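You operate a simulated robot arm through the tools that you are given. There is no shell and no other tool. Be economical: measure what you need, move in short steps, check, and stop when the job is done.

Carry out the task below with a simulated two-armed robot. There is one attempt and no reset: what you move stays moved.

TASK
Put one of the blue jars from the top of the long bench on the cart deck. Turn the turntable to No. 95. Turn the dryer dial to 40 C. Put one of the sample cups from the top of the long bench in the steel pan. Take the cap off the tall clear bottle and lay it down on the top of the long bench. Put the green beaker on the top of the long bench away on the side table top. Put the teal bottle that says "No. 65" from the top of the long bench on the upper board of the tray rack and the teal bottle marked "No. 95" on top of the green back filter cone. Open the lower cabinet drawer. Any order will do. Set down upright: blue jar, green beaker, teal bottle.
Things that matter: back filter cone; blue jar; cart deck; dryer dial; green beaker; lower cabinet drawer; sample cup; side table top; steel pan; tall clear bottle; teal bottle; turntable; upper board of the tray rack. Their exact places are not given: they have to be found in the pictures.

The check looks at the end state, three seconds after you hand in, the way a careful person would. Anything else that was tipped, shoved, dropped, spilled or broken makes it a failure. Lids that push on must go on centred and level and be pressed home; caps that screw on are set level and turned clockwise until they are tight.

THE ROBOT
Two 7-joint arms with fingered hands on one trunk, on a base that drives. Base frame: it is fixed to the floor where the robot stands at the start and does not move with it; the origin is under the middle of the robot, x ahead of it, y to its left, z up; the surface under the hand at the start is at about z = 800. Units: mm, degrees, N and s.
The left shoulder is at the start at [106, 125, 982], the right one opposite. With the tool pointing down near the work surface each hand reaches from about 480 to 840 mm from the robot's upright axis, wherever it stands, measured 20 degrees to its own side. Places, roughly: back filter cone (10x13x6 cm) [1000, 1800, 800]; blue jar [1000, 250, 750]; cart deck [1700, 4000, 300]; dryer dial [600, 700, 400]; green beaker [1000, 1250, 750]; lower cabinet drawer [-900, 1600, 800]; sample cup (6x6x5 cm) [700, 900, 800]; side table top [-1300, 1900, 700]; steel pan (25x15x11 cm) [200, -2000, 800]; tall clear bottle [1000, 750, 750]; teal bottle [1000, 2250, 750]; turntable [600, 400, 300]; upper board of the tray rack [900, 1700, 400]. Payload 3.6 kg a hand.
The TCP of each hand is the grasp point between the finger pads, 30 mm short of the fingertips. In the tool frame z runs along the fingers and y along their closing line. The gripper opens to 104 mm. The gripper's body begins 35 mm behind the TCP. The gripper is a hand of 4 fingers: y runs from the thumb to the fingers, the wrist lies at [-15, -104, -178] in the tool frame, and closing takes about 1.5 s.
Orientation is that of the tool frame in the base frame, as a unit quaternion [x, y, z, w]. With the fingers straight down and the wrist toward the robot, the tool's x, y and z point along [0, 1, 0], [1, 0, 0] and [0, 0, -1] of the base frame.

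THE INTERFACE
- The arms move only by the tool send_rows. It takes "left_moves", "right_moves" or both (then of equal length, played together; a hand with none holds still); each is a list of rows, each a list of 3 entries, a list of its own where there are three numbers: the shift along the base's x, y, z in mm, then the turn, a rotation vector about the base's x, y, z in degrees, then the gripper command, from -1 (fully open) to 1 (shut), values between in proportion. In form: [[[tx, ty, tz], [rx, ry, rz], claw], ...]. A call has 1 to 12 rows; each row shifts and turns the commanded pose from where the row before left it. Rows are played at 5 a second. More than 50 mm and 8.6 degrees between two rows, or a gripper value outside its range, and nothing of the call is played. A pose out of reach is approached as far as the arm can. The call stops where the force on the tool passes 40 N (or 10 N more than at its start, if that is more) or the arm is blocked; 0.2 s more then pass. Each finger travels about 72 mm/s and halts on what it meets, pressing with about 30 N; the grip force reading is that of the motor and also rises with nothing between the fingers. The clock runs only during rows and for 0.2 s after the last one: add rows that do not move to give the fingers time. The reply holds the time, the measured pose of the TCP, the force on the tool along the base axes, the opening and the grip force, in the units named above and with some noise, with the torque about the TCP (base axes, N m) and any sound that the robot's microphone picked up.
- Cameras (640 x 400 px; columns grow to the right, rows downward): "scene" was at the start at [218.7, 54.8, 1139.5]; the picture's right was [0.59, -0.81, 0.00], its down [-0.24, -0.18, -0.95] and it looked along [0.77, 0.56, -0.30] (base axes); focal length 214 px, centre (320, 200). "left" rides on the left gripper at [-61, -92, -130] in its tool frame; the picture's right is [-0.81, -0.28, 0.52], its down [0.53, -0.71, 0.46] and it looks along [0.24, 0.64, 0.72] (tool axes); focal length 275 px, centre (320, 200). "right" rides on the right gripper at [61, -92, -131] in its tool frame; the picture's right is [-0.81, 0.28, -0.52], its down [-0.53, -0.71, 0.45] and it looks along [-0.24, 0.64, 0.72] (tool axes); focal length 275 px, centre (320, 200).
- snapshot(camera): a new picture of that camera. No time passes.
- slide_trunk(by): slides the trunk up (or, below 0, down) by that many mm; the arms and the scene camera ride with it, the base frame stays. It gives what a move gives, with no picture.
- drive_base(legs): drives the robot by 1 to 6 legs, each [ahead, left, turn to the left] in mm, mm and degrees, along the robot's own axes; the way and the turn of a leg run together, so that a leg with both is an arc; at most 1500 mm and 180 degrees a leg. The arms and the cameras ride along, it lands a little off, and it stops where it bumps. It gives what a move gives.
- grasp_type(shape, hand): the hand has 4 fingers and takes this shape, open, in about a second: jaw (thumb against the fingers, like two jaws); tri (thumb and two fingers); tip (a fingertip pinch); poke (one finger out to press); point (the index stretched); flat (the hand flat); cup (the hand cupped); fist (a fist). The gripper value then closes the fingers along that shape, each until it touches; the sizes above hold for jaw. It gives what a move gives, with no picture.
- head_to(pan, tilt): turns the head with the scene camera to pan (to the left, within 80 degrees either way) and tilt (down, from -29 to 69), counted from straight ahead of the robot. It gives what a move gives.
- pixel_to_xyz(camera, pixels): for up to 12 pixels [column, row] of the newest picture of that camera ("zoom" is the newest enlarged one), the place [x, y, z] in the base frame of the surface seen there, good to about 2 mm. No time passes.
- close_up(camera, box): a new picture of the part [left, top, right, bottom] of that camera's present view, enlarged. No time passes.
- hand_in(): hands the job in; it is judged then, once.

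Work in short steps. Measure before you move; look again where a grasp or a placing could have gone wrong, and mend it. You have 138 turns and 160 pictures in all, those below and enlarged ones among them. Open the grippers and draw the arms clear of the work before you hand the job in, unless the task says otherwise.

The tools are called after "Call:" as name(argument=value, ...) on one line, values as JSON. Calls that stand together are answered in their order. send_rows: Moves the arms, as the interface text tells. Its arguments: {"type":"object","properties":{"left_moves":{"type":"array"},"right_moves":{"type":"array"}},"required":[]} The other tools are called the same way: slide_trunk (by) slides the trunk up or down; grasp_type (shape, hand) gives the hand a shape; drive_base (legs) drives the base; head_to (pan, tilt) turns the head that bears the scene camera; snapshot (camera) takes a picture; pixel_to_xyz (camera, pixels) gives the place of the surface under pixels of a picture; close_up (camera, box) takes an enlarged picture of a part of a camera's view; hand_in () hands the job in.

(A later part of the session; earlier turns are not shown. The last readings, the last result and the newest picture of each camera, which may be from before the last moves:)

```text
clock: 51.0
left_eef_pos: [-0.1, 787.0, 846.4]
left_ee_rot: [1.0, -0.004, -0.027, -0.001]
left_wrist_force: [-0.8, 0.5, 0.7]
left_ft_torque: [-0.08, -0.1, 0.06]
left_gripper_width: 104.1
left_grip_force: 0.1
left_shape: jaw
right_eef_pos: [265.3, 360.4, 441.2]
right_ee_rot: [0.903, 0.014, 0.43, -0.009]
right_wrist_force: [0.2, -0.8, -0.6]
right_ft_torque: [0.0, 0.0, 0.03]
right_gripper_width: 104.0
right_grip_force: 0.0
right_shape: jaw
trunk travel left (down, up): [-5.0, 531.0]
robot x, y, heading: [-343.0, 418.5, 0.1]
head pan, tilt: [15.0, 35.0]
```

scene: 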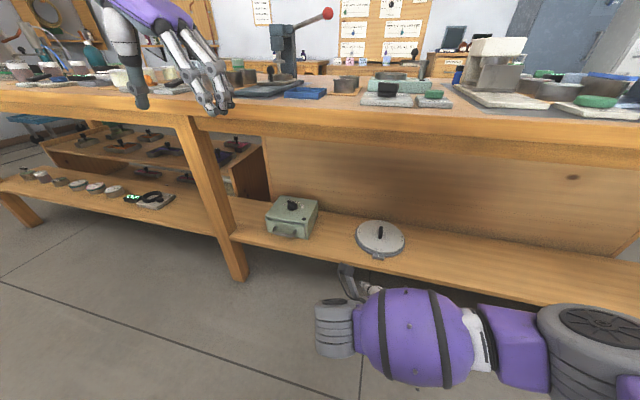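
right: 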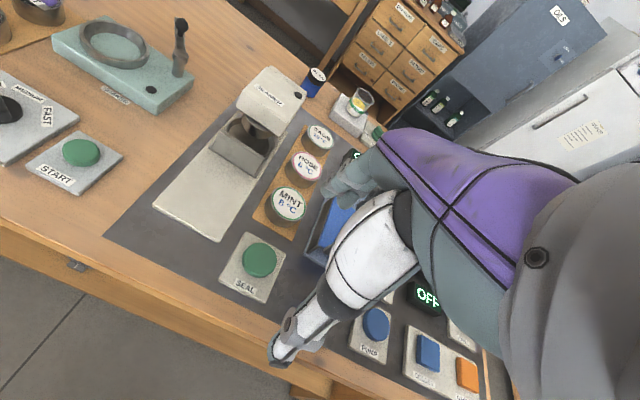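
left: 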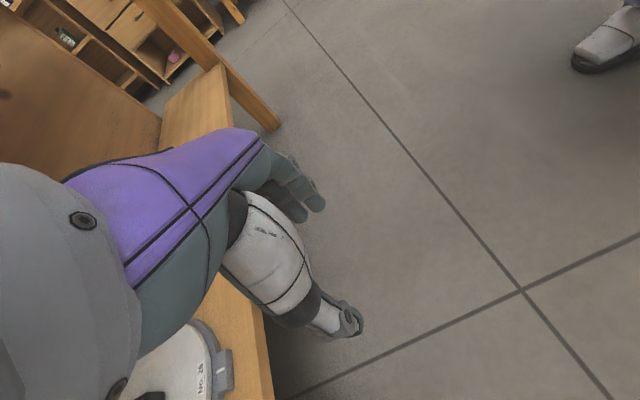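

Forearm tops at z ≈ 630–670, under the 710 apron. I lower to z ≈ 400 and drive forward 285 mm.

Call:
send_rows(right_moves=[[[0, 4, -20], [0, 0, 0], -0.5], [[0, 4, -20], [0, 0, 0], -0.5], [[0, 4, 0], [0, 0, 0], -0.5], [[0, 0, 0], [0, 0, 0], -0.5]])

Call:
drive_base(legs=[[285, 0, 0]])

Call:
snapshot(camera="right")

Call:
snapshot(camera="scene")

```text
clock: 52.0
left_eef_pos: [-4.0, 787.4, 854.8]
left_ee_rot: [1.0, -0.002, 0.0, -0.001]
left_wrist_force: [0.3, -0.3, 0.1]
left_ft_torque: [0.02, 0.0, 0.03]
left_gripper_width: 103.8
left_grip_force: 0.1
left_shape: jaw
right_eef_pos: [265.6, 372.1, 401.8]
right_ee_rot: [0.902, 0.014, 0.431, -0.01]
right_wrist_force: [0.1, 0.0, -1.1]
right_ft_torque: [-0.01, -0.01, 0.02]
right_gripper_width: 78.4
right_grip_force: 0.2
right_shape: jaw
trunk travel left (down, up): [-5.0, 531.0]
robot x, y, heading: [-341.3, 422.0, 0.0]
head pan, tilt: [15.0, 35.0]
```

```text
clock: 54.0
left_eef_pos: [281.1, 789.2, 855.4]
left_ee_rot: [1.0, 0.001, 0.001, -0.001]
left_wrist_force: [-0.1, -0.5, -0.2]
left_ft_torque: [-0.02, -0.02, -0.03]
left_gripper_width: 103.8
left_grip_force: 0.1
left_shape: jaw
right_eef_pos: [553.7, 377.3, 401.2]
right_ee_rot: [0.902, 0.017, 0.43, -0.011]
right_wrist_force: [0.2, -0.3, 0.1]
right_ft_torque: [0.0, -0.02, 0.01]
right_gripper_width: 78.2
right_grip_force: 0.2
right_shape: jaw
trunk travel left (down, up): [-5.0, 531.0]
robot x, y, heading: [-49.2, 418.7, 0.3]
head pan, tilt: [15.0, 35.0]
```

```text
135 pictures are left
```

right: 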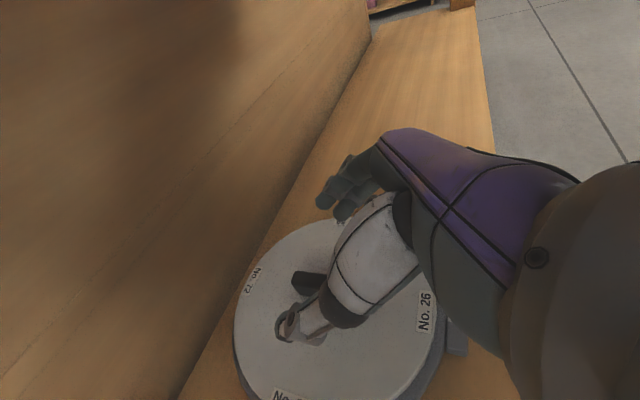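

```text
134 pictures are left
```

scene: 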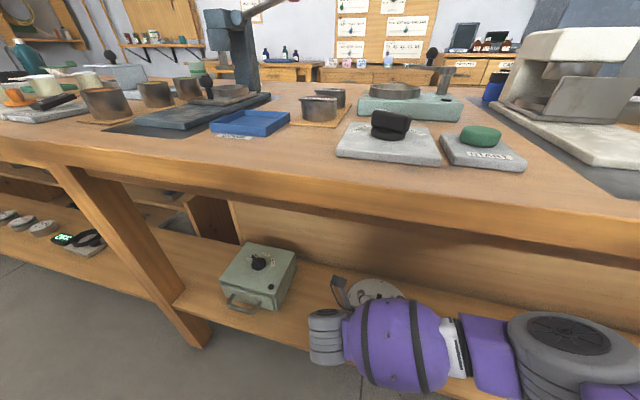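

The right hand is under the bench above the disc. I measure the bar end seen at (305,280) and disc for fine alignment.

Call:
pixel_to_xyz(camera="right", pixels=[[302, 275], [300, 290], [318, 282], [420, 310], [255, 280], [270, 350], [300, 335], [330, 195]])

Call:
close_up(camera="right", box=[230, 180, 470, 400])

```text
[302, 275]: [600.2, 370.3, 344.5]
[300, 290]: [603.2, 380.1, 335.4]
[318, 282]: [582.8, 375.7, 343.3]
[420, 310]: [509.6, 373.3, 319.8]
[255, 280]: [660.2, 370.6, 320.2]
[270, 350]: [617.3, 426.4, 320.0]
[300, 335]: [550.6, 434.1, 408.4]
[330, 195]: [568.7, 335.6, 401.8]
```

```text
1.82 times, centred on (350, 290) of right
```

zoom: 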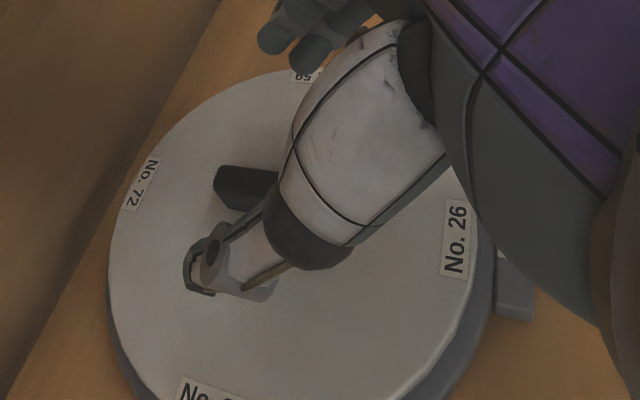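

Bar spans x 555–605 at y ≈ 373, z 320–345. I lower to TCP (565,373,352) and close on the bar.

Call:
send_rows(right_moves=[[[6, -4, -20], [0, 0, 0], -0.5], [[5, 0, -20], [0, 0, 0], -0.5], [[0, 0, -9], [0, 0, 0], -0.5], [[0, 0, 0], [0, 0, 0], 0], [[0, 0, 0], [0, 0, 0], 0.4], [[0, 0, 0], [0, 0, 0], 0.8], [[0, 0, 0], [0, 0, 0], 1], [[0, 0, 0], [0, 0, 0], 1], [[0, 0, 0], [0, 0, 0], 1], [[0, 0, 0], [0, 0, 0], 1]])

Call:
close_up(camera="right", box=[230, 180, 470, 400])

```text
clock: 56.2
left_eef_pos: [280.8, 790.2, 856.3]
left_ee_rot: [1.0, 0.002, 0.001, 0.0]
left_wrist_force: [-0.1, -0.5, -0.5]
left_ft_torque: [0.0, -0.02, 0.02]
left_gripper_width: 104.0
left_grip_force: 0.0
left_shape: jaw
right_eef_pos: [564.7, 372.5, 357.6]
right_ee_rot: [0.901, 0.018, 0.433, -0.01]
right_wrist_force: [5.1, -0.9, 25.3]
right_ft_torque: [-0.81, -0.44, -0.02]
right_gripper_width: 9.1
right_grip_force: 29.7
right_shape: jaw
trunk travel left (down, up): [-5.0, 531.0]
robot x, y, heading: [-56.1, 417.5, 0.3]
head pan, tilt: [15.0, 35.0]
```

```text
1.82 times, centred on (350, 290) of right
```

zoom: 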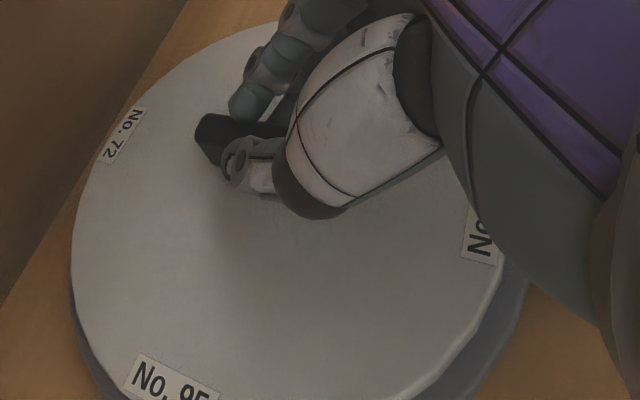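

The bar is gripped (9 mm, 30 N). I turn it counter-clockwise about the disc centre in 7.5° steps.

Call:
send_rows(right_moves=[[[0.13, -1.96, 3], [0, 0, 7.5], 1], [[0.38, -1.92, 0], [0, 0, 7.5], 1], [[0.63, -1.86, 0], [0, 0, 7.5], 1], [[0.87, -1.76, 0], [0, 0, 7.5], 1], [[1.09, -1.63, 0], [0, 0, 7.5], 1], [[1.29, -1.48, 0], [0, 0, 7.5], 1], [[1.48, -1.29, 0], [0, 0, 7.5], 1], [[1.63, -1.09, 0], [0, 0, 7.5], 1], [[1.76, -0.87, 0], [0, 0, 7.5], 1], [[1.86, -0.63, 0], [0, 0, 7.5], 1], [[1.92, -0.38, 0], [0, 0, 7.5], 1], [[1.96, -0.13, 0], [0, 0, 7.5], 1]])

Call:
snapshot(camera="right")

```text
clock: 57.3
left_eef_pos: [278.3, 786.8, 858.1]
left_ee_rot: [1.0, -0.002, 0.002, -0.001]
left_wrist_force: [-0.7, 0.2, -0.4]
left_ft_torque: [0.02, 0.0, 0.0]
left_gripper_width: 104.0
left_grip_force: 0.0
left_shape: jaw
right_eef_pos: [564.4, 357.3, 358.2]
right_ee_rot: [0.869, 0.253, 0.41, -0.113]
right_wrist_force: [-1.7, -6.5, 16.8]
right_ft_torque: [-0.4, -0.04, -0.08]
right_gripper_width: 6.9
right_grip_force: 29.7
right_shape: jaw
right hand out of reach, approached as far as the arm can: row 5
trunk travel left (down, up): [-5.0, 531.0]
robot x, y, heading: [-54.9, 420.7, -0.1]
head pan, tilt: [15.0, 35.0]
stopped in row 5 (right hand): the force on the tool passed its limit at 63 N (the readings are from after the stop); the commanded pose is now the measured one
```

```text
131 pictures are left
```

right: 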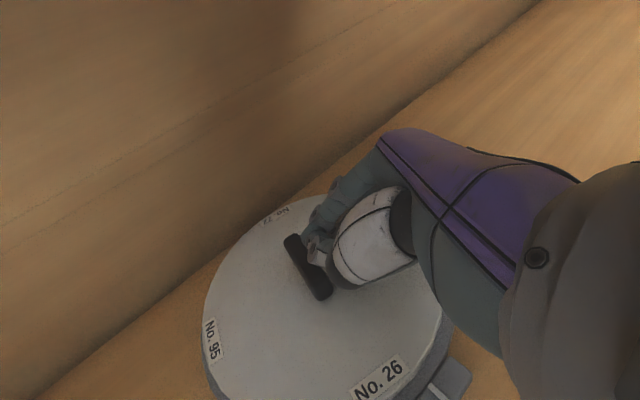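

The arm ran out of reach around 30°. I measure the labels to see how far the disc turned.

Call:
pixel_to_xyz(camera="right", pixels=[[378, 381], [211, 340], [272, 217], [292, 243], [322, 293], [445, 378]])

Call:
close_up(camera="right", box=[190, 180, 490, 400])

```text
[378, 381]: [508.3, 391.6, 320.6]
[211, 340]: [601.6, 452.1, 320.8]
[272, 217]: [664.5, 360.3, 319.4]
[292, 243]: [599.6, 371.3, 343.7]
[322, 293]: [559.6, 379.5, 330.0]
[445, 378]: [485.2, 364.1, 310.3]
```

```text
1.82 times, centred on (340, 290) of right
```

zoom: 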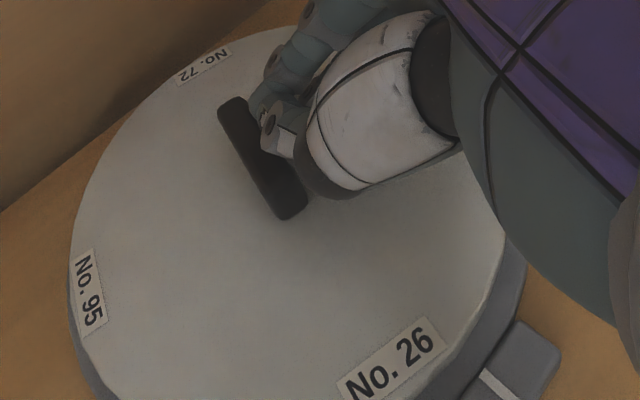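

The bar slipped and the disc turned back about 13°. I'll instead push the bar's front end with closed fingers from the +y side, swinging toward −y then +x. First lift, yaw back and go down beside the bar.

Call:
send_rows(right_moves=[[[-5, -5, 22], [0, 0, 0], 1], [[-3, 0, 25], [0, 0, -7.5], 1], [[-3, 15, 0], [0, 0, -7.5], 1], [[-5, 20, 0], [0, 0, -7.5], 1], [[-5, 22, 0], [0, 0, -7.5], 1], [[0, 0, -20], [0, 0, 0], 1], [[0, 0, -20], [0, 0, 0], 1], [[0, 0, -4], [0, 0, 0], 1], [[0, 0, 0], [0, 0, 0], 1]])

Call:
snapshot(camera="right")

```text
clock: 59.3
left_eef_pos: [280.8, 787.8, 856.0]
left_ee_rot: [1.0, -0.001, 0.001, 0.0]
left_wrist_force: [0.1, 0.6, 0.2]
left_ft_torque: [0.01, -0.02, 0.02]
left_gripper_width: 103.7
left_grip_force: 0.2
left_shape: jaw
right_eef_pos: [544.3, 414.2, 360.0]
right_ee_rot: [0.906, 0.023, 0.422, -0.007]
right_wrist_force: [0.7, -0.2, 0.3]
right_ft_torque: [-0.03, 0.03, 0.05]
right_gripper_width: 6.5
right_grip_force: 29.8
right_shape: jaw
trunk travel left (down, up): [-5.0, 531.0]
robot x, y, heading: [-55.8, 416.4, -0.1]
head pan, tilt: [15.0, 35.0]
```

```text
129 pictures are left
```

right: 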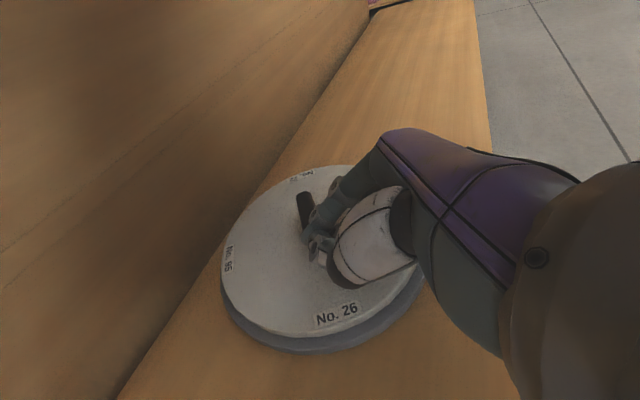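

Fingertips are on the +y side of the bar's front end. I push along the arc, and check midway.

Call:
send_rows(right_moves=[[[0, -11, 0], [0, 0, 0], 1], [[0, -11, 0], [0, 0, 0], 1], [[-5.4, -6.3, 0], [0, 0, 0], 1], [[-2.7, -7.4, 0], [0, 0, 0], 1], [[0, -8, 0], [0, 0, 0], 1], [[2.7, -7.4, 0], [0, 0, 0], 1], [[0, 0, 0], [0, 0, 0], 1]])

Call:
snapshot(camera="right")

```text
clock: 60.9
left_eef_pos: [280.6, 789.2, 855.8]
left_ee_rot: [1.0, 0.0, 0.001, -0.001]
left_wrist_force: [0.0, 0.6, 0.7]
left_ft_torque: [0.03, 0.02, 0.01]
left_gripper_width: 103.8
left_grip_force: 0.1
left_shape: jaw
right_eef_pos: [537.3, 361.7, 358.2]
right_ee_rot: [0.907, 0.022, 0.421, -0.006]
right_wrist_force: [-0.2, -1.0, 1.4]
right_ft_torque: [0.01, -0.02, 0.02]
right_gripper_width: 7.3
right_grip_force: 30.0
right_shape: jaw
trunk travel left (down, up): [-5.0, 531.0]
robot x, y, heading: [-57.1, 415.3, -0.0]
head pan, tilt: [15.0, 35.0]
```

```text
128 pictures are left
```

right: 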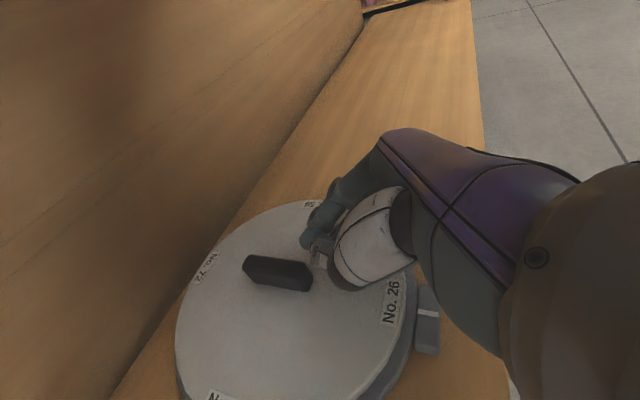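

The disc moved CCW, then the finger slipped past the front end. I measure the bar and fingertip positions.

Call:
pixel_to_xyz(camera="right", pixels=[[250, 262], [305, 275], [390, 305], [210, 265], [305, 235], [318, 255], [425, 312], [278, 258]])

```text
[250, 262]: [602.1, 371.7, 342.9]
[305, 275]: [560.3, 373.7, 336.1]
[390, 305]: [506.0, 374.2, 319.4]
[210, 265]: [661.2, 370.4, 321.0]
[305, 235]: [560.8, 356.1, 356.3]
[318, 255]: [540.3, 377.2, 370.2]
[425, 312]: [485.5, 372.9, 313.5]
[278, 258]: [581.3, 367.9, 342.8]
```

Bar is back at 0° (No. 26 at the mark), centre (582,372.5). I repeat the push nearer the centre so that the finger can't pass the end.

Call:
send_rows(right_moves=[[[0, 0, 40], [0, 0, 0], 1], [[10, 39, 0], [0, 0, 0], 1], [[0, 0, -38], [0, 0, 0], 1], [[0, -9, 0], [0, 0, 0], 1], [[0, -9, 0], [0, 0, 0], 1], [[-2.7, -4.7, 0], [0, 0, 0], 1], [[-0.9, -5.3, 0], [0, 0, 0], 1], [[0.9, -5.3, 0], [0, 0, 0], 1], [[2.7, -4.7, 0], [0, 0, 0], 1], [[2, -2, 0], [0, 0, 0], 1], [[3, -2, 0], [0, 0, 0], 1], [[0, 0, 0], [0, 0, 0], 1]])

Call:
snapshot(camera="right")

```text
clock: 63.0
left_eef_pos: [278.6, 789.2, 856.0]
left_ee_rot: [1.0, 0.001, 0.001, 0.001]
left_wrist_force: [0.1, 0.6, -0.5]
left_ft_torque: [0.01, -0.02, 0.0]
left_gripper_width: 103.8
left_grip_force: 0.2
left_shape: jaw
right_eef_pos: [544.6, 373.4, 362.4]
right_ee_rot: [0.907, 0.028, 0.421, -0.015]
right_wrist_force: [-5.4, 12.0, 6.4]
right_ft_torque: [0.29, 0.02, 0.27]
right_gripper_width: 7.3
right_grip_force: 30.4
right_shape: jaw
trunk travel left (down, up): [-5.0, 531.0]
robot x, y, heading: [-58.6, 422.3, 0.1]
head pan, tilt: [15.0, 35.0]
stopped in row 10 (right hand): the force on the tool passed its limit at 42 N (the readings are from after the stop); the commanded pose is now the measured one
```

```text
127 pictures are left
```

right: 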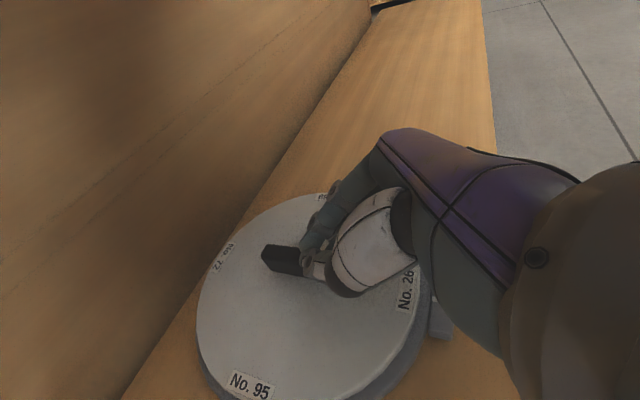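

The disc turned a little CCW and then force limited me at 42 N. I measure the label angles now.

Call:
pixel_to_xyz(camera="right", pixels=[[405, 290], [249, 386], [224, 256], [265, 258], [300, 258], [320, 258], [440, 320], [306, 240], [316, 262]])

Call:
close_up(camera="right", box=[220, 190, 380, 310])

```text
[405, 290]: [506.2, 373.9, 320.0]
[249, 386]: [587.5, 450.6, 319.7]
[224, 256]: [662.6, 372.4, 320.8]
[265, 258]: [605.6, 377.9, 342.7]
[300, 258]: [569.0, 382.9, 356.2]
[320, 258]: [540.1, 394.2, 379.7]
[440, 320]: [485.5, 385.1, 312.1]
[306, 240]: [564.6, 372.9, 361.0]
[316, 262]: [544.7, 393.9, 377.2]
```

```text
3.33 times, centred on (300, 250) of right
```

zoom: 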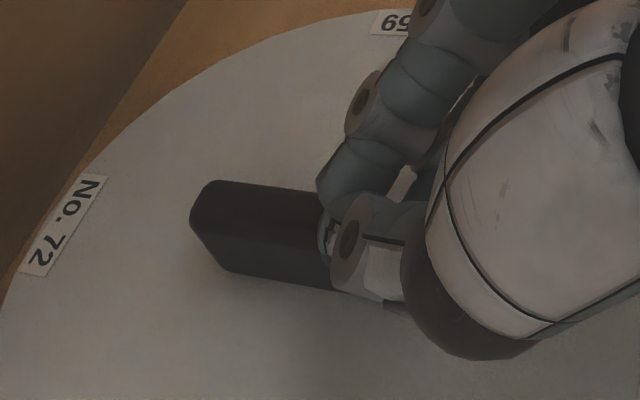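

The disc is still at 0°: closed fingertips rode over the bar top (tips at z ≈ 356). I go back beside the bar and lower further until near the disc.

Call:
send_rows(right_moves=[[[0, 0, 35], [0, 0, 0], 1], [[3, 27, 0], [0, 0, 0], 1], [[0, 0, -35], [0, 0, 0], 1], [[0, 0, -5], [0, 0, 0], 1], [[0, 0, -5], [0, 0, 0], 1], [[0, 0, -4], [0, 0, 0], 1], [[0, 0, -3], [0, 0, 0], 1], [[0, 0, -3], [0, 0, 0], 1]])

Call:
close_up(camera="right", box=[220, 190, 380, 310])

Call:
pixel_to_xyz(camera="zoom", pixels=[[350, 225], [340, 260], [330, 190], [310, 330], [200, 200]])

```text
clock: 64.4
left_eef_pos: [278.6, 788.8, 856.0]
left_ee_rot: [1.0, 0.0, 0.001, -0.001]
left_wrist_force: [-0.7, 0.6, 0.5]
left_ft_torque: [0.02, 0.03, -0.01]
left_gripper_width: 103.9
left_grip_force: 0.1
left_shape: jaw
right_eef_pos: [550.2, 396.6, 354.7]
right_ee_rot: [0.903, 0.024, 0.428, -0.008]
right_wrist_force: [-11.2, -0.7, 18.1]
right_ft_torque: [0.05, 0.21, -0.23]
right_gripper_width: 6.8
right_grip_force: 29.7
right_shape: jaw
trunk travel left (down, up): [-5.0, 531.0]
robot x, y, heading: [-56.9, 419.6, -0.0]
head pan, tilt: [15.0, 35.0]
stopped in row 7 (right hand): the force on the tool passed its limit at 43 N (the readings are from after the stop); the commanded pose is now the measured one
```

```text
3.33 times, centred on (300, 250) of right
```

zoom: 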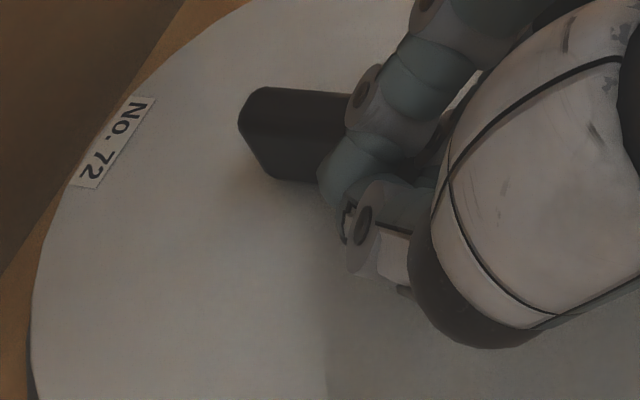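

```text
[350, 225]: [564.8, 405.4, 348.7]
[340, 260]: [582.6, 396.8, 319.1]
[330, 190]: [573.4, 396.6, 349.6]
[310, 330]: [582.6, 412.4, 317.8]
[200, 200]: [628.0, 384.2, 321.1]
```

Contact with the disc top is at TCP z ≈ 355. Pushing the bar needs much torque, so I'll instead press fingertips on the disc near its rim and drag it CCW, where leverage is larger.

Call:
send_rows(right_moves=[[[0, 0, 12], [0, 0, 0], 1], [[-28, 7, 0], [0, 0, 0], 1], [[-28, 7, 0], [0, 0, 0], 1], [[0, 0, -9], [0, 0, 0], 1], [[0, 0, -5], [0, 0, 0], 1], [[0, 0, 0], [0, 0, 0], 1]])

Call:
send_rows(right_moves=[[[-5.5, -11.8, 0], [0, 0, 0], 1], [[-3.4, -12.7, 0], [0, 0, 0], 1], [[-1.1, -13, 0], [0, 0, 0], 1], [[1.1, -13, 0], [0, 0, 0], 1], [[0, 0, 0], [0, 0, 0], 1]])

Call:
snapshot(camera="right")

```text
clock: 65.8
left_eef_pos: [279.6, 789.3, 855.4]
left_ee_rot: [1.0, -0.001, 0.001, -0.001]
left_wrist_force: [0.3, -0.2, 0.7]
left_ft_torque: [0.03, -0.03, 0.0]
left_gripper_width: 103.7
left_grip_force: 0.0
left_shape: jaw
right_eef_pos: [496.2, 410.4, 350.8]
right_ee_rot: [0.904, 0.024, 0.426, -0.01]
right_wrist_force: [0.1, 0.2, -0.5]
right_ft_torque: [-0.03, -0.03, -0.01]
right_gripper_width: 6.9
right_grip_force: 29.6
right_shape: jaw
trunk travel left (down, up): [-5.0, 531.0]
robot x, y, heading: [-59.5, 415.5, 0.3]
head pan, tilt: [15.0, 35.0]
```

```text
clock: 67.0
left_eef_pos: [279.8, 788.7, 855.4]
left_ee_rot: [1.0, -0.001, 0.001, -0.001]
left_wrist_force: [0.0, -0.8, -0.1]
left_ft_torque: [-0.02, 0.01, 0.01]
left_gripper_width: 103.8
left_grip_force: 0.2
left_shape: jaw
right_eef_pos: [486.9, 359.9, 350.6]
right_ee_rot: [0.904, 0.023, 0.427, -0.009]
right_wrist_force: [0.4, 0.0, 2.4]
right_ft_torque: [0.02, -0.02, 0.01]
right_gripper_width: 6.8
right_grip_force: 29.8
right_shape: jaw
trunk travel left (down, up): [-5.0, 531.0]
robot x, y, heading: [-54.7, 418.4, 0.1]
head pan, tilt: [15.0, 35.0]
```

```text
124 pictures are left
```

right: 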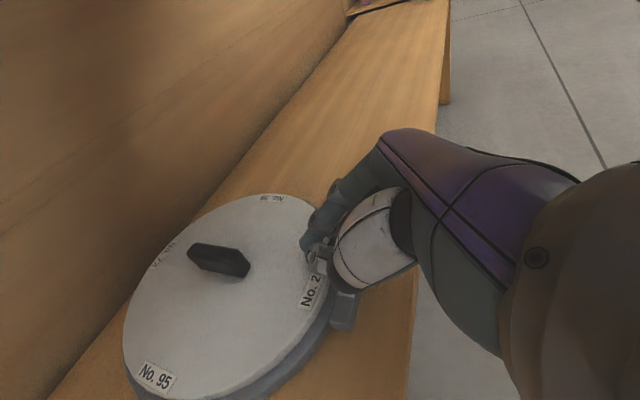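

No contact at z 350.8 there. I go back to the start of the stroke and lower gently to find contact.

Call:
send_rows(right_moves=[[[5, 25, 10], [0, 0, 0], 1], [[10, 25, 0], [0, 0, 0], 1], [[0, 0, -12], [0, 0, 0], 1], [[0, 0, -3], [0, 0, 0], 1], [[0, 0, -3], [0, 0, 0], 1], [[0, 0, -3], [0, 0, 0], 1], [[0, 0, -3], [0, 0, 0], 1], [[0, 0, -3], [0, 0, 0], 1], [[0, 0, -3], [0, 0, 0], 1]])

```text
clock: 68.4
left_eef_pos: [280.5, 788.6, 856.4]
left_ee_rot: [1.0, 0.0, 0.001, 0.0]
left_wrist_force: [-0.5, 0.2, -0.7]
left_ft_torque: [0.0, 0.0, 0.02]
left_gripper_width: 103.7
left_grip_force: 0.0
left_shape: jaw
right_eef_pos: [504.7, 408.7, 346.2]
right_ee_rot: [0.9, 0.024, 0.435, -0.006]
right_wrist_force: [-5.9, 0.7, 17.1]
right_ft_torque: [0.06, 0.12, 0.02]
right_gripper_width: 7.5
right_grip_force: 29.9
right_shape: jaw
trunk travel left (down, up): [-5.0, 531.0]
robot x, y, heading: [-56.7, 419.6, -0.0]
head pan, tilt: [15.0, 35.0]
stopped in row 6 (right hand): the force on the tool passed its limit at 43 N (the readings are from after the stop); the commanded pose is now the measured one
```

Contact with about 17 N. I drag now toward −y along the arc.

Call:
send_rows(right_moves=[[[-4, -9, 0], [0, 0, 0], 1], [[-3, -10, 0], [0, 0, 0], 1], [[-1, -10, 0], [0, 0, 0], 1], [[0, -10, 0], [0, 0, 0], 1], [[1, -10, 0], [0, 0, 0], 1], [[3, -10, 0], [0, 0, 0], 1], [[4, -9, 0], [0, 0, 0], 1]])

Call:
snapshot(camera="right")

```text
clock: 70.0
left_eef_pos: [279.2, 788.7, 855.1]
left_ee_rot: [1.0, -0.001, 0.0, 0.0]
left_wrist_force: [1.1, -0.1, 0.2]
left_ft_torque: [-0.01, -0.02, 0.0]
left_gripper_width: 103.7
left_grip_force: 0.0
left_shape: jaw
right_eef_pos: [501.8, 338.7, 342.9]
right_ee_rot: [0.903, 0.025, 0.429, -0.008]
right_wrist_force: [-21.0, 11.3, 12.5]
right_ft_torque: [0.23, 0.45, 0.3]
right_gripper_width: 7.0
right_grip_force: 30.6
right_shape: jaw
trunk travel left (down, up): [-5.0, 531.0]
robot x, y, heading: [-58.9, 417.7, 0.0]
head pan, tilt: [15.0, 35.0]
```

```text
123 pictures are left
```

right: 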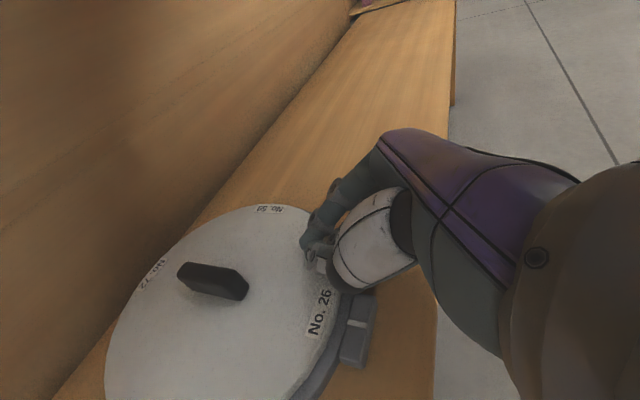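

I measure label 26 and 95 for rotation.

Call:
pixel_to_xyz(camera="right", pixels=[[319, 311], [268, 209], [152, 272], [357, 325], [182, 272], [246, 290], [310, 255]])

```text
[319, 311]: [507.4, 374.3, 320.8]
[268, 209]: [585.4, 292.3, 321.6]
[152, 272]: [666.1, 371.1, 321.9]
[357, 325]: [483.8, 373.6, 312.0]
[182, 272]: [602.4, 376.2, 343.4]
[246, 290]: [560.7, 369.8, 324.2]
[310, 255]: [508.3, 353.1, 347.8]
```

Still at 0°. Looking back, the grip attempt failed because the arm folded too tightly (too near) at 37° yaw. I'll stand ~115 mm farther back so the turn stays in reach, and grip the bar again.

Call:
send_rows(right_moves=[[[0, 5, 40], [0, 0, 0], 1], [[0, 10, 20], [0, 0, 0], -0.5], [[0, 0, 0], [0, 0, 0], -0.5]])

Call:
drive_base(legs=[[-115, 0, 0]])

Call:
send_rows(right_moves=[[[40, 5, 0], [0, 0, 0], -0.5], [[40, 5, 0], [0, 0, 0], -0.5], [[40, 5, 0], [0, 0, 0], -0.5], [[30, 4, 0], [0, 0, 0], -0.5], [[25, 0, 0], [0, 0, 0], -0.5], [[0, 0, 0], [0, 0, 0], -0.5]])

Call:
snapshot(camera="right")

```text
clock: 70.8
left_eef_pos: [281.7, 788.4, 855.7]
left_ee_rot: [1.0, -0.001, 0.001, -0.001]
left_wrist_force: [-0.7, -0.8, 0.4]
left_ft_torque: [-0.03, 0.0, 0.03]
left_gripper_width: 103.9
left_grip_force: 0.2
left_shape: jaw
right_eef_pos: [506.7, 354.3, 407.1]
right_ee_rot: [0.901, 0.022, 0.433, -0.006]
right_wrist_force: [-0.1, -1.0, -0.3]
right_ft_torque: [0.02, 0.04, 0.02]
right_gripper_width: 77.8
right_grip_force: 0.0
right_shape: jaw
trunk travel left (down, up): [-5.0, 531.0]
robot x, y, heading: [-56.5, 419.9, 0.1]
head pan, tilt: [15.0, 35.0]
```

```text
clock: 72.0
left_eef_pos: [172.8, 787.9, 855.9]
left_ee_rot: [1.0, -0.002, 0.001, 0.0]
left_wrist_force: [0.6, -0.9, -0.3]
left_ft_torque: [0.01, 0.0, -0.02]
left_gripper_width: 103.8
left_grip_force: 0.1
left_shape: jaw
right_eef_pos: [398.4, 353.5, 408.2]
right_ee_rot: [0.901, 0.022, 0.433, -0.005]
right_wrist_force: [0.2, -0.7, -0.2]
right_ft_torque: [0.0, 0.03, 0.01]
right_gripper_width: 77.8
right_grip_force: 0.1
right_shape: jaw
trunk travel left (down, up): [-5.0, 531.0]
robot x, y, heading: [-164.4, 420.1, -0.1]
head pan, tilt: [15.0, 35.0]
```

```text
clock: 73.4
left_eef_pos: [174.2, 787.9, 855.8]
left_ee_rot: [1.0, -0.002, 0.0, 0.001]
left_wrist_force: [-0.3, 0.2, 0.5]
left_ft_torque: [0.0, 0.02, -0.03]
left_gripper_width: 103.8
left_grip_force: 0.0
left_shape: jaw
right_eef_pos: [575.5, 374.2, 407.6]
right_ee_rot: [0.901, 0.022, 0.433, -0.006]
right_wrist_force: [-0.3, 0.6, -0.6]
right_ft_torque: [-0.01, -0.02, 0.0]
right_gripper_width: 77.9
right_grip_force: 0.1
right_shape: jaw
trunk travel left (down, up): [-5.0, 531.0]
robot x, y, heading: [-165.7, 419.3, -0.2]
head pan, tilt: [15.0, 35.0]
```

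```text
122 pictures are left
```

right: 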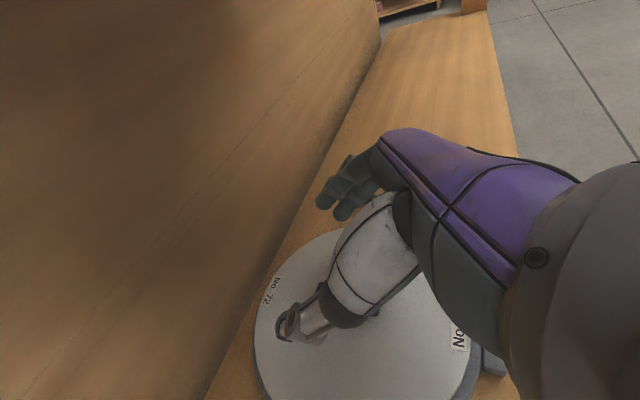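

Before gripping I test in the air whether the full yaw is within reach here.

Call:
send_rows(right_moves=[[[0, 0, 0], [0, 0, 8], -0.5], [[0, 0, 0], [0, 0, 8], -0.5], [[0, 0, 0], [0, 0, 8], -0.5], [[0, 0, 0], [0, 0, 8], -0.5], [[0, 0, 0], [0, 0, 8], -0.5], [[0, 0, 0], [0, 0, 8], -0.5], [[0, 0, 0], [0, 0, 8], -0.5], [[0, 0, 0], [0, 0, 8], -0.5], [[0, 0, 0], [0, 0, 8], -0.5], [[0, 0, 0], [0, 0, 8], -0.5], [[0, 0, 0], [0, 0, 8], -0.5], [[0, 0, 0], [0, 0, 4], -0.5]])

Call:
snapshot(camera="scene")

```text
clock: 76.0
left_eef_pos: [171.9, 788.6, 856.4]
left_ee_rot: [1.0, -0.002, 0.0, -0.001]
left_wrist_force: [-0.4, 0.1, 0.1]
left_ft_torque: [0.0, 0.01, -0.02]
left_gripper_width: 103.5
left_grip_force: 0.1
left_shape: jaw
right_eef_pos: [580.2, 397.3, 423.0]
right_ee_rot: [0.833, 0.354, 0.391, -0.165]
right_wrist_force: [-0.3, 0.6, -1.2]
right_ft_torque: [-0.04, -0.03, 0.02]
right_gripper_width: 77.7
right_grip_force: 0.0
right_shape: jaw
right hand out of reach, approached as far as the arm can: row 5, 6, 7, 8, 9, 10, 11, 12
trunk travel left (down, up): [-5.0, 531.0]
robot x, y, heading: [-162.9, 416.2, -0.2]
head pan, tilt: [15.0, 35.0]
```

```text
121 pictures are left
```

scene: 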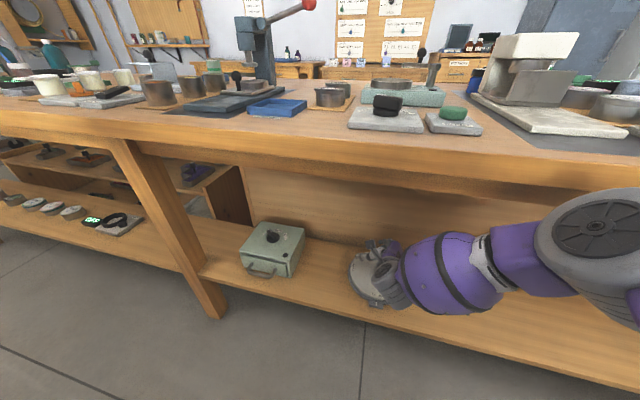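

Yaw stops near +44° relative to the body. I test how far it goes the other way; if −46° is reachable, a base heading of about +46° will cover the 90° turn.

Call:
send_rows(right_moves=[[[-1, -5, 0], [0, 0, -8], -0.5], [[-1, -5, 0], [0, 0, -8], -0.5], [[-1, -5, 0], [0, 0, -8], -0.5], [[-1, -5, 0], [0, 0, -8], -0.5], [[0, 0, 0], [0, 0, -8], -0.5], [[0, 0, 0], [0, 0, -8], -0.5], [[0, 0, 0], [0, 0, -8], -0.5], [[0, 0, 0], [0, 0, -8], -0.5], [[0, 0, 0], [0, 0, -8], -0.5], [[0, 0, 0], [0, 0, -8], -0.5], [[0, 0, 0], [0, 0, -8], -0.5], [[0, 0, 0], [0, 0, -8], -0.5]])

```text
clock: 78.6
left_eef_pos: [173.1, 786.9, 856.5]
left_ee_rot: [1.0, -0.001, 0.0, 0.0]
left_wrist_force: [1.0, 0.5, 0.4]
left_ft_torque: [0.0, -0.02, -0.01]
left_gripper_width: 103.9
left_grip_force: 0.0
left_shape: jaw
right_eef_pos: [525.0, 298.0, 456.6]
right_ee_rot: [0.833, -0.356, 0.39, 0.166]
right_wrist_force: [0.1, 0.1, 0.7]
right_ft_torque: [-0.04, 0.0, 0.04]
right_gripper_width: 77.8
right_grip_force: 0.0
right_shape: jaw
right hand out of reach, approached as far as the arm can: row 8, 9, 10, 11, 12
trunk travel left (down, up): [-5.0, 531.0]
robot x, y, heading: [-164.0, 418.2, 0.0]
head pan, tilt: [15.0, 35.0]
```

Range at this spot is limited. Plan: grip at az 0 and turn to about +40°, then push the bar's front end forward (+x) for the rest. I return above the bar at az 0.

Call:
send_rows(right_moves=[[[7, 13, -10], [0, 0, 7.7], -0.5], [[7, 13, -10], [0, 0, 7.7], -0.5], [[7, 13, -10], [0, 0, 7.7], -0.5], [[7, 13, -10], [0, 0, 7.7], -0.5], [[7, 13, -10], [0, 0, 7.7], -0.5], [[6, 11, -7], [0, 0, 7.7], -0.5], [[0, 0, 0], [0, 0, 0], -0.5]])

Call:
close_up(camera="right", box=[230, 180, 470, 400])

```text
clock: 80.2
left_eef_pos: [171.8, 787.7, 855.6]
left_ee_rot: [1.0, -0.002, 0.0, 0.0]
left_wrist_force: [-0.1, -0.1, -0.8]
left_ft_torque: [-0.01, -0.01, -0.02]
left_gripper_width: 103.8
left_grip_force: 0.0
left_shape: jaw
right_eef_pos: [567.3, 375.9, 400.8]
right_ee_rot: [0.906, 0.003, 0.423, 0.0]
right_wrist_force: [-0.3, 0.1, 0.4]
right_ft_torque: [-0.01, 0.05, -0.02]
right_gripper_width: 77.8
right_grip_force: 0.0
right_shape: jaw
trunk travel left (down, up): [-5.0, 531.0]
robot x, y, heading: [-167.2, 416.3, 0.1]
head pan, tilt: [15.0, 35.0]
```

```text
1.82 times, centred on (350, 290) of right
```

zoom: 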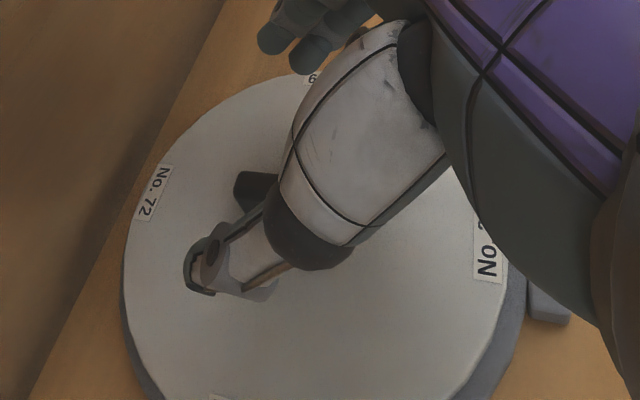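

Lower to z ≈ 358 and close on the bar.

Call:
send_rows(right_moves=[[[-3, -2, -20], [0, 0, 0], -0.5], [[0, 0, -22], [0, 0, 0], -0.5], [[0, 0, 0], [0, 0, 0], 0], [[0, 0, 0], [0, 0, 0], 0.4], [[0, 0, 0], [0, 0, 0], 0.8], [[0, 0, 0], [0, 0, 0], 1], [[0, 0, 0], [0, 0, 0], 1], [[0, 0, 0], [0, 0, 0], 1], [[0, 0, 0], [0, 0, 0], 1]])

Call:
close_up(camera="right", box=[230, 180, 470, 400])

```text
clock: 82.2
left_eef_pos: [170.8, 787.0, 856.8]
left_ee_rot: [1.0, -0.002, 0.001, 0.0]
left_wrist_force: [0.7, 0.9, 0.0]
left_ft_torque: [0.0, 0.01, 0.0]
left_gripper_width: 103.9
left_grip_force: 0.1
left_shape: jaw
right_eef_pos: [564.8, 374.3, 360.1]
right_ee_rot: [0.906, 0.001, 0.424, 0.0]
right_wrist_force: [0.0, -3.5, 16.4]
right_ft_torque: [-0.2, -0.27, -0.02]
right_gripper_width: 6.3
right_grip_force: 30.0
right_shape: jaw
trunk travel left (down, up): [-5.0, 531.0]
robot x, y, heading: [-167.1, 417.6, -0.1]
head pan, tilt: [15.0, 35.0]
```

```text
1.82 times, centred on (350, 290) of right
```

zoom: 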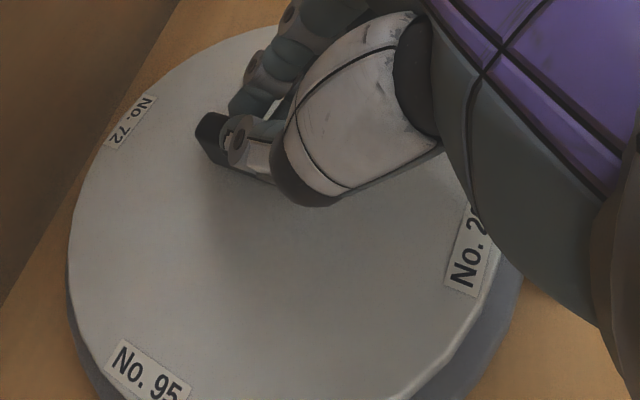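

Width 6.3 means the fingers closed on top of the bar. I open, lower to z ≈ 348 and close again.

Call:
send_rows(right_moves=[[[0, 0, 6], [0, 0, 0], 0], [[0, 0, 0], [0, 0, 0], -0.4], [[0, 0, 0], [0, 0, 0], -0.4], [[0, 0, -10], [0, 0, 0], -0.4], [[0, 0, -6], [0, 0, 0], -0.4], [[0, 0, 0], [0, 0, 0], 0], [[0, 0, 0], [0, 0, 0], 0.4], [[0, 0, 0], [0, 0, 0], 0.8], [[0, 0, 0], [0, 0, 0], 1], [[0, 0, 0], [0, 0, 0], 1], [[0, 0, 0], [0, 0, 0], 1]])

Call:
close_up(camera="right", box=[230, 180, 470, 400])

```text
clock: 84.6
left_eef_pos: [171.1, 787.5, 856.7]
left_ee_rot: [1.0, -0.002, 0.002, 0.0]
left_wrist_force: [-0.4, 0.5, 0.8]
left_ft_torque: [0.0, 0.01, 0.02]
left_gripper_width: 103.8
left_grip_force: 0.0
left_shape: jaw
right_eef_pos: [565.9, 374.5, 351.7]
right_ee_rot: [0.905, 0.003, 0.426, 0.001]
right_wrist_force: [2.2, 2.6, 31.7]
right_ft_torque: [-1.52, -0.23, 0.02]
right_gripper_width: 8.4
right_grip_force: 30.0
right_shape: jaw
trunk travel left (down, up): [-5.0, 531.0]
robot x, y, heading: [-166.6, 419.4, -0.2]
head pan, tilt: [15.0, 35.0]
```

```text
1.82 times, centred on (350, 290) of right
```

zoom: 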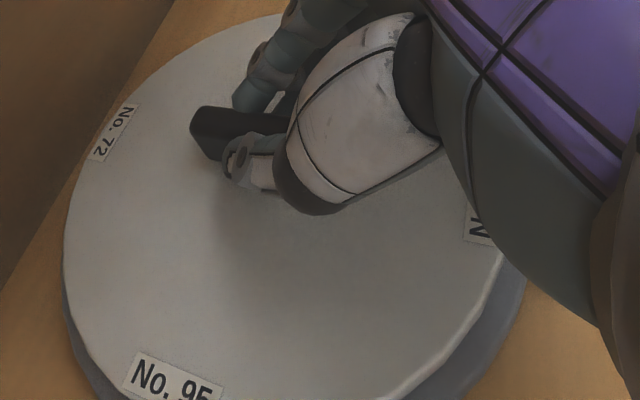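

Fingers now straddle the bar (8.4 mm at the pads). I relieve the downward load slightly and turn 32° CCW about the centre.

Call:
send_rows(right_moves=[[[0, 0, 3], [0, 0, 0], 1], [[0.15, -2.2, 0], [0, 0, 8], 1], [[0.46, -2.2, 0], [0, 0, 8], 1], [[0.76, -2.1, 0], [0, 0, 8], 1], [[1.0, -2.0, 0], [0, 0, 8], 1], [[0, 0, 0], [0, 0, 0], 1]])

Call:
close_up(camera="right", box=[190, 180, 490, 400])

```text
clock: 86.0
left_eef_pos: [172.0, 787.1, 857.8]
left_ee_rot: [1.0, -0.002, 0.001, 0.001]
left_wrist_force: [0.0, 0.6, -0.9]
left_ft_torque: [0.02, -0.01, 0.02]
left_gripper_width: 103.8
left_grip_force: 0.1
left_shape: jaw
right_eef_pos: [567.4, 360.9, 352.5]
right_ee_rot: [0.871, 0.25, 0.407, -0.115]
right_wrist_force: [-5.9, -8.1, 17.6]
right_ft_torque: [-1.6, -0.42, -1.12]
right_gripper_width: 7.3
right_grip_force: 30.2
right_shape: jaw
trunk travel left (down, up): [-5.0, 531.0]
robot x, y, heading: [-168.0, 420.6, -0.2]
head pan, tilt: [15.0, 35.0]
```

```text
1.82 times, centred on (340, 290) of right
```

zoom: 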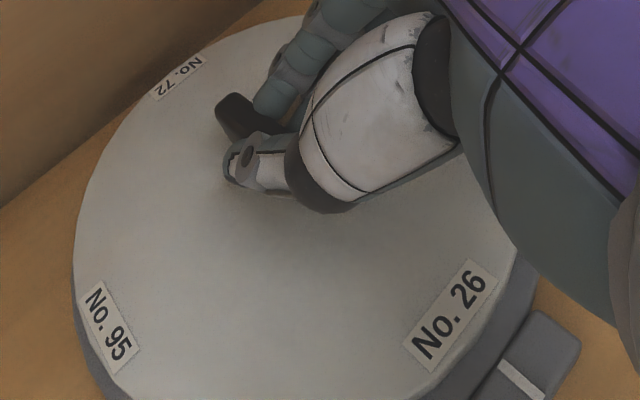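

I measure the labels again.

Call:
pixel_to_xyz(camera="zoom", pixels=[[448, 318], [108, 328], [180, 75], [520, 375]])

```text
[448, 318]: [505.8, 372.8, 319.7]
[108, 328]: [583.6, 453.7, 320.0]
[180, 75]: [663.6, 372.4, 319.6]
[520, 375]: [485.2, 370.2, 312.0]
```

The disc hasn't moved: the fingers themselves yield (30 N motors). Sideways across the finger width the hand is rigid, so I'll use palm-down with the index stretched and push sideways. I lift off, yaw back, and roll the hand to palm-down.

Call:
send_rows(right_moves=[[[0, 0, 0], [0, 0, 0], -0.3], [[0, 0, 0], [0, 0, 0], -0.5], [[0, 0, 45], [0, 0, 0], -0.5], [[-10, 0, 35], [0, 0, -8], -0.5], [[-10, 0, 0], [0, 0, -8], -0.5], [[-10, 0, 0], [0, 0, -8], -0.5], [[-10, 10, 0], [0, 0, -8], -0.5]])

Call:
send_rows(right_moves=[[[-3, 3, 0], [-5.745, 0, 4.82], -0.5], [[-3, 3, 0], [-5.745, 0, 4.82], -0.5], [[-3, 3, 0], [-5.745, 0, 4.82], -0.5], [[-3, 3, 0], [-5.745, 0, 4.82], -0.5], [[-3, 3, 0], [-5.745, 0, 4.82], -0.5], [[-3, 3, 0], [-5.745, 0, 4.82], -0.5], [[-3, 3, 0], [-5.745, 0, 4.82], -0.5], [[-3, 3, 0], [-5.745, 0, 4.82], -0.5], [[-3, 3, 0], [-5.745, 0, 4.82], -0.5], [[-3, 3, 0], [-5.745, 0, 4.82], -0.5], [[-3, 3, 0], [-5.745, 0, 4.82], -0.5], [[-3, 3, 0], [-5.745, 0, 4.82], -0.5]])

Call:
grasp_type(hand="right", shape="point")

Call:
snapshot(camera="right")

```text
clock: 87.6
left_eef_pos: [172.1, 787.7, 856.5]
left_ee_rot: [1.0, -0.002, 0.0, 0.0]
left_wrist_force: [-0.2, 0.3, 0.3]
left_ft_torque: [0.01, 0.0, -0.01]
left_gripper_width: 103.7
left_grip_force: 0.1
left_shape: jaw
right_eef_pos: [525.9, 373.3, 430.9]
right_ee_rot: [0.906, 0.0, 0.423, 0.001]
right_wrist_force: [0.5, -0.3, -0.1]
right_ft_torque: [0.0, 0.03, -0.01]
right_gripper_width: 77.6
right_grip_force: 0.2
right_shape: jaw
trunk travel left (down, up): [-5.0, 531.0]
robot x, y, heading: [-166.8, 418.7, -0.1]
head pan, tilt: [15.0, 35.0]
```

```text
clock: 90.2
left_eef_pos: [173.3, 789.2, 856.1]
left_ee_rot: [1.0, -0.002, 0.001, 0.0]
left_wrist_force: [0.5, 0.4, -1.3]
left_ft_torque: [0.01, -0.04, -0.02]
left_gripper_width: 103.9
left_grip_force: 0.1
left_shape: jaw
right_eef_pos: [475.9, 479.3, 497.1]
right_ee_rot: [0.644, 0.64, 0.293, 0.3]
right_wrist_force: [-0.3, 0.5, 0.0]
right_ft_torque: [-0.02, 0.02, -0.01]
right_gripper_width: 77.7
right_grip_force: 0.0
right_shape: jaw
right hand out of reach, approached as far as the arm can: row 9, 10, 11, 12
trunk travel left (down, up): [-5.0, 531.0]
robot x, y, heading: [-163.7, 421.0, -0.1]
head pan, tilt: [15.0, 35.0]
```

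```text
clock: 91.1
left_eef_pos: [172.4, 788.8, 855.9]
left_ee_rot: [1.0, -0.001, 0.0, 0.0]
left_wrist_force: [-0.2, -1.0, 0.3]
left_ft_torque: [0.0, 0.05, 0.03]
left_gripper_width: 103.8
left_grip_force: 0.0
left_shape: jaw
right_eef_pos: [476.6, 480.0, 497.0]
right_ee_rot: [0.643, 0.641, 0.296, 0.298]
right_wrist_force: [-1.3, 0.4, 0.3]
right_ft_torque: [-0.02, 0.02, 0.01]
right_gripper_width: 96.0
right_grip_force: 0.1
right_shape: point
trunk travel left (down, up): [-5.0, 531.0]
robot x, y, heading: [-165.2, 420.2, 0.0]
head pan, tilt: [15.0, 35.0]
```

```text
116 pictures are left
```

right: 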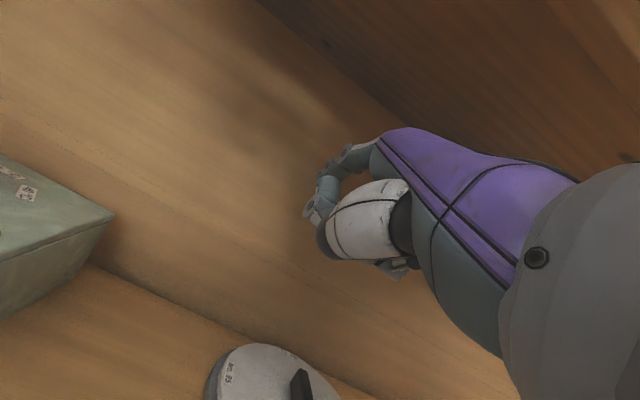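

Palm-down at this pitch is out of reach. Straight-down with the wrist toward me should work, and there the jaw closes along the bar's length, gripping both ends rigidly. I pitch the hand down above the disc and go back to jaw.

Call:
send_rows(right_moves=[[[8, -18, -13], [0, 8.33, 0], -1], [[8, -18, -13], [0, 8.33, 0], -1], [[8, -18, -13], [0, 8.33, 0], -1], [[8, -18, -13], [0, 8.33, 0], -1], [[8, -18, -10], [0, 8.33, 0], -1], [[8, -17, -10], [0, 8.33, 0], -1], [[25, 0, 0], [0, 0, 0], -1], [[25, 0, 0], [0, 0, 0], -1], [[0, 0, 0], [0, 0, 0], -1]])

Call:
grasp_type(hand="right", shape="jaw")

Call:
snapshot(camera="right")

Call:
snapshot(camera="scene")

```text
clock: 93.1
left_eef_pos: [172.5, 788.2, 857.6]
left_ee_rot: [1.0, -0.002, 0.0, 0.001]
left_wrist_force: [1.1, 0.1, -0.2]
left_ft_torque: [-0.02, 0.0, 0.01]
left_gripper_width: 104.1
left_grip_force: 0.0
left_shape: jaw
right_eef_pos: [576.8, 371.8, 426.3]
right_ee_rot: [0.706, 0.708, 0.0, -0.001]
right_wrist_force: [0.7, -0.4, 1.1]
right_ft_torque: [0.01, 0.0, 0.01]
right_gripper_width: 95.7
right_grip_force: 0.1
right_shape: point
trunk travel left (down, up): [-5.0, 531.0]
robot x, y, heading: [-164.2, 423.8, -0.2]
head pan, tilt: [15.0, 35.0]
```

```text
clock: 94.0
left_eef_pos: [172.6, 786.3, 855.9]
left_ee_rot: [1.0, -0.002, -0.001, 0.001]
left_wrist_force: [-0.2, -0.1, -0.9]
left_ft_torque: [0.0, 0.04, 0.01]
left_gripper_width: 103.7
left_grip_force: 0.1
left_shape: jaw
right_eef_pos: [576.1, 372.7, 427.0]
right_ee_rot: [0.706, 0.708, 0.0, 0.0]
right_wrist_force: [0.1, 0.0, 0.1]
right_ft_torque: [-0.01, -0.01, -0.01]
right_gripper_width: 103.6
right_grip_force: 0.0
right_shape: jaw
trunk travel left (down, up): [-5.0, 531.0]
robot x, y, heading: [-166.5, 420.2, 0.1]
head pan, tilt: [15.0, 35.0]
```

```text
115 pictures are left
```

right: 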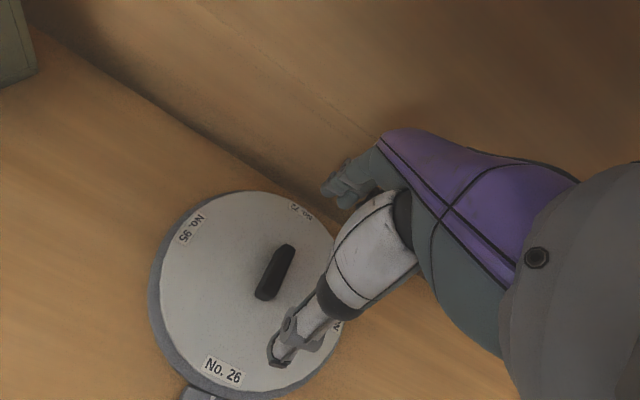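

```text
114 pictures are left
```

scene: 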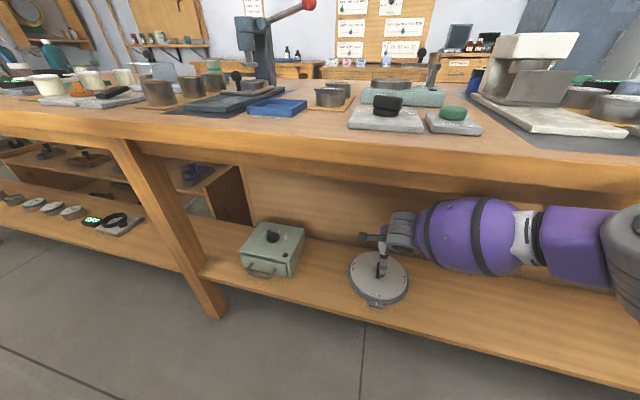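

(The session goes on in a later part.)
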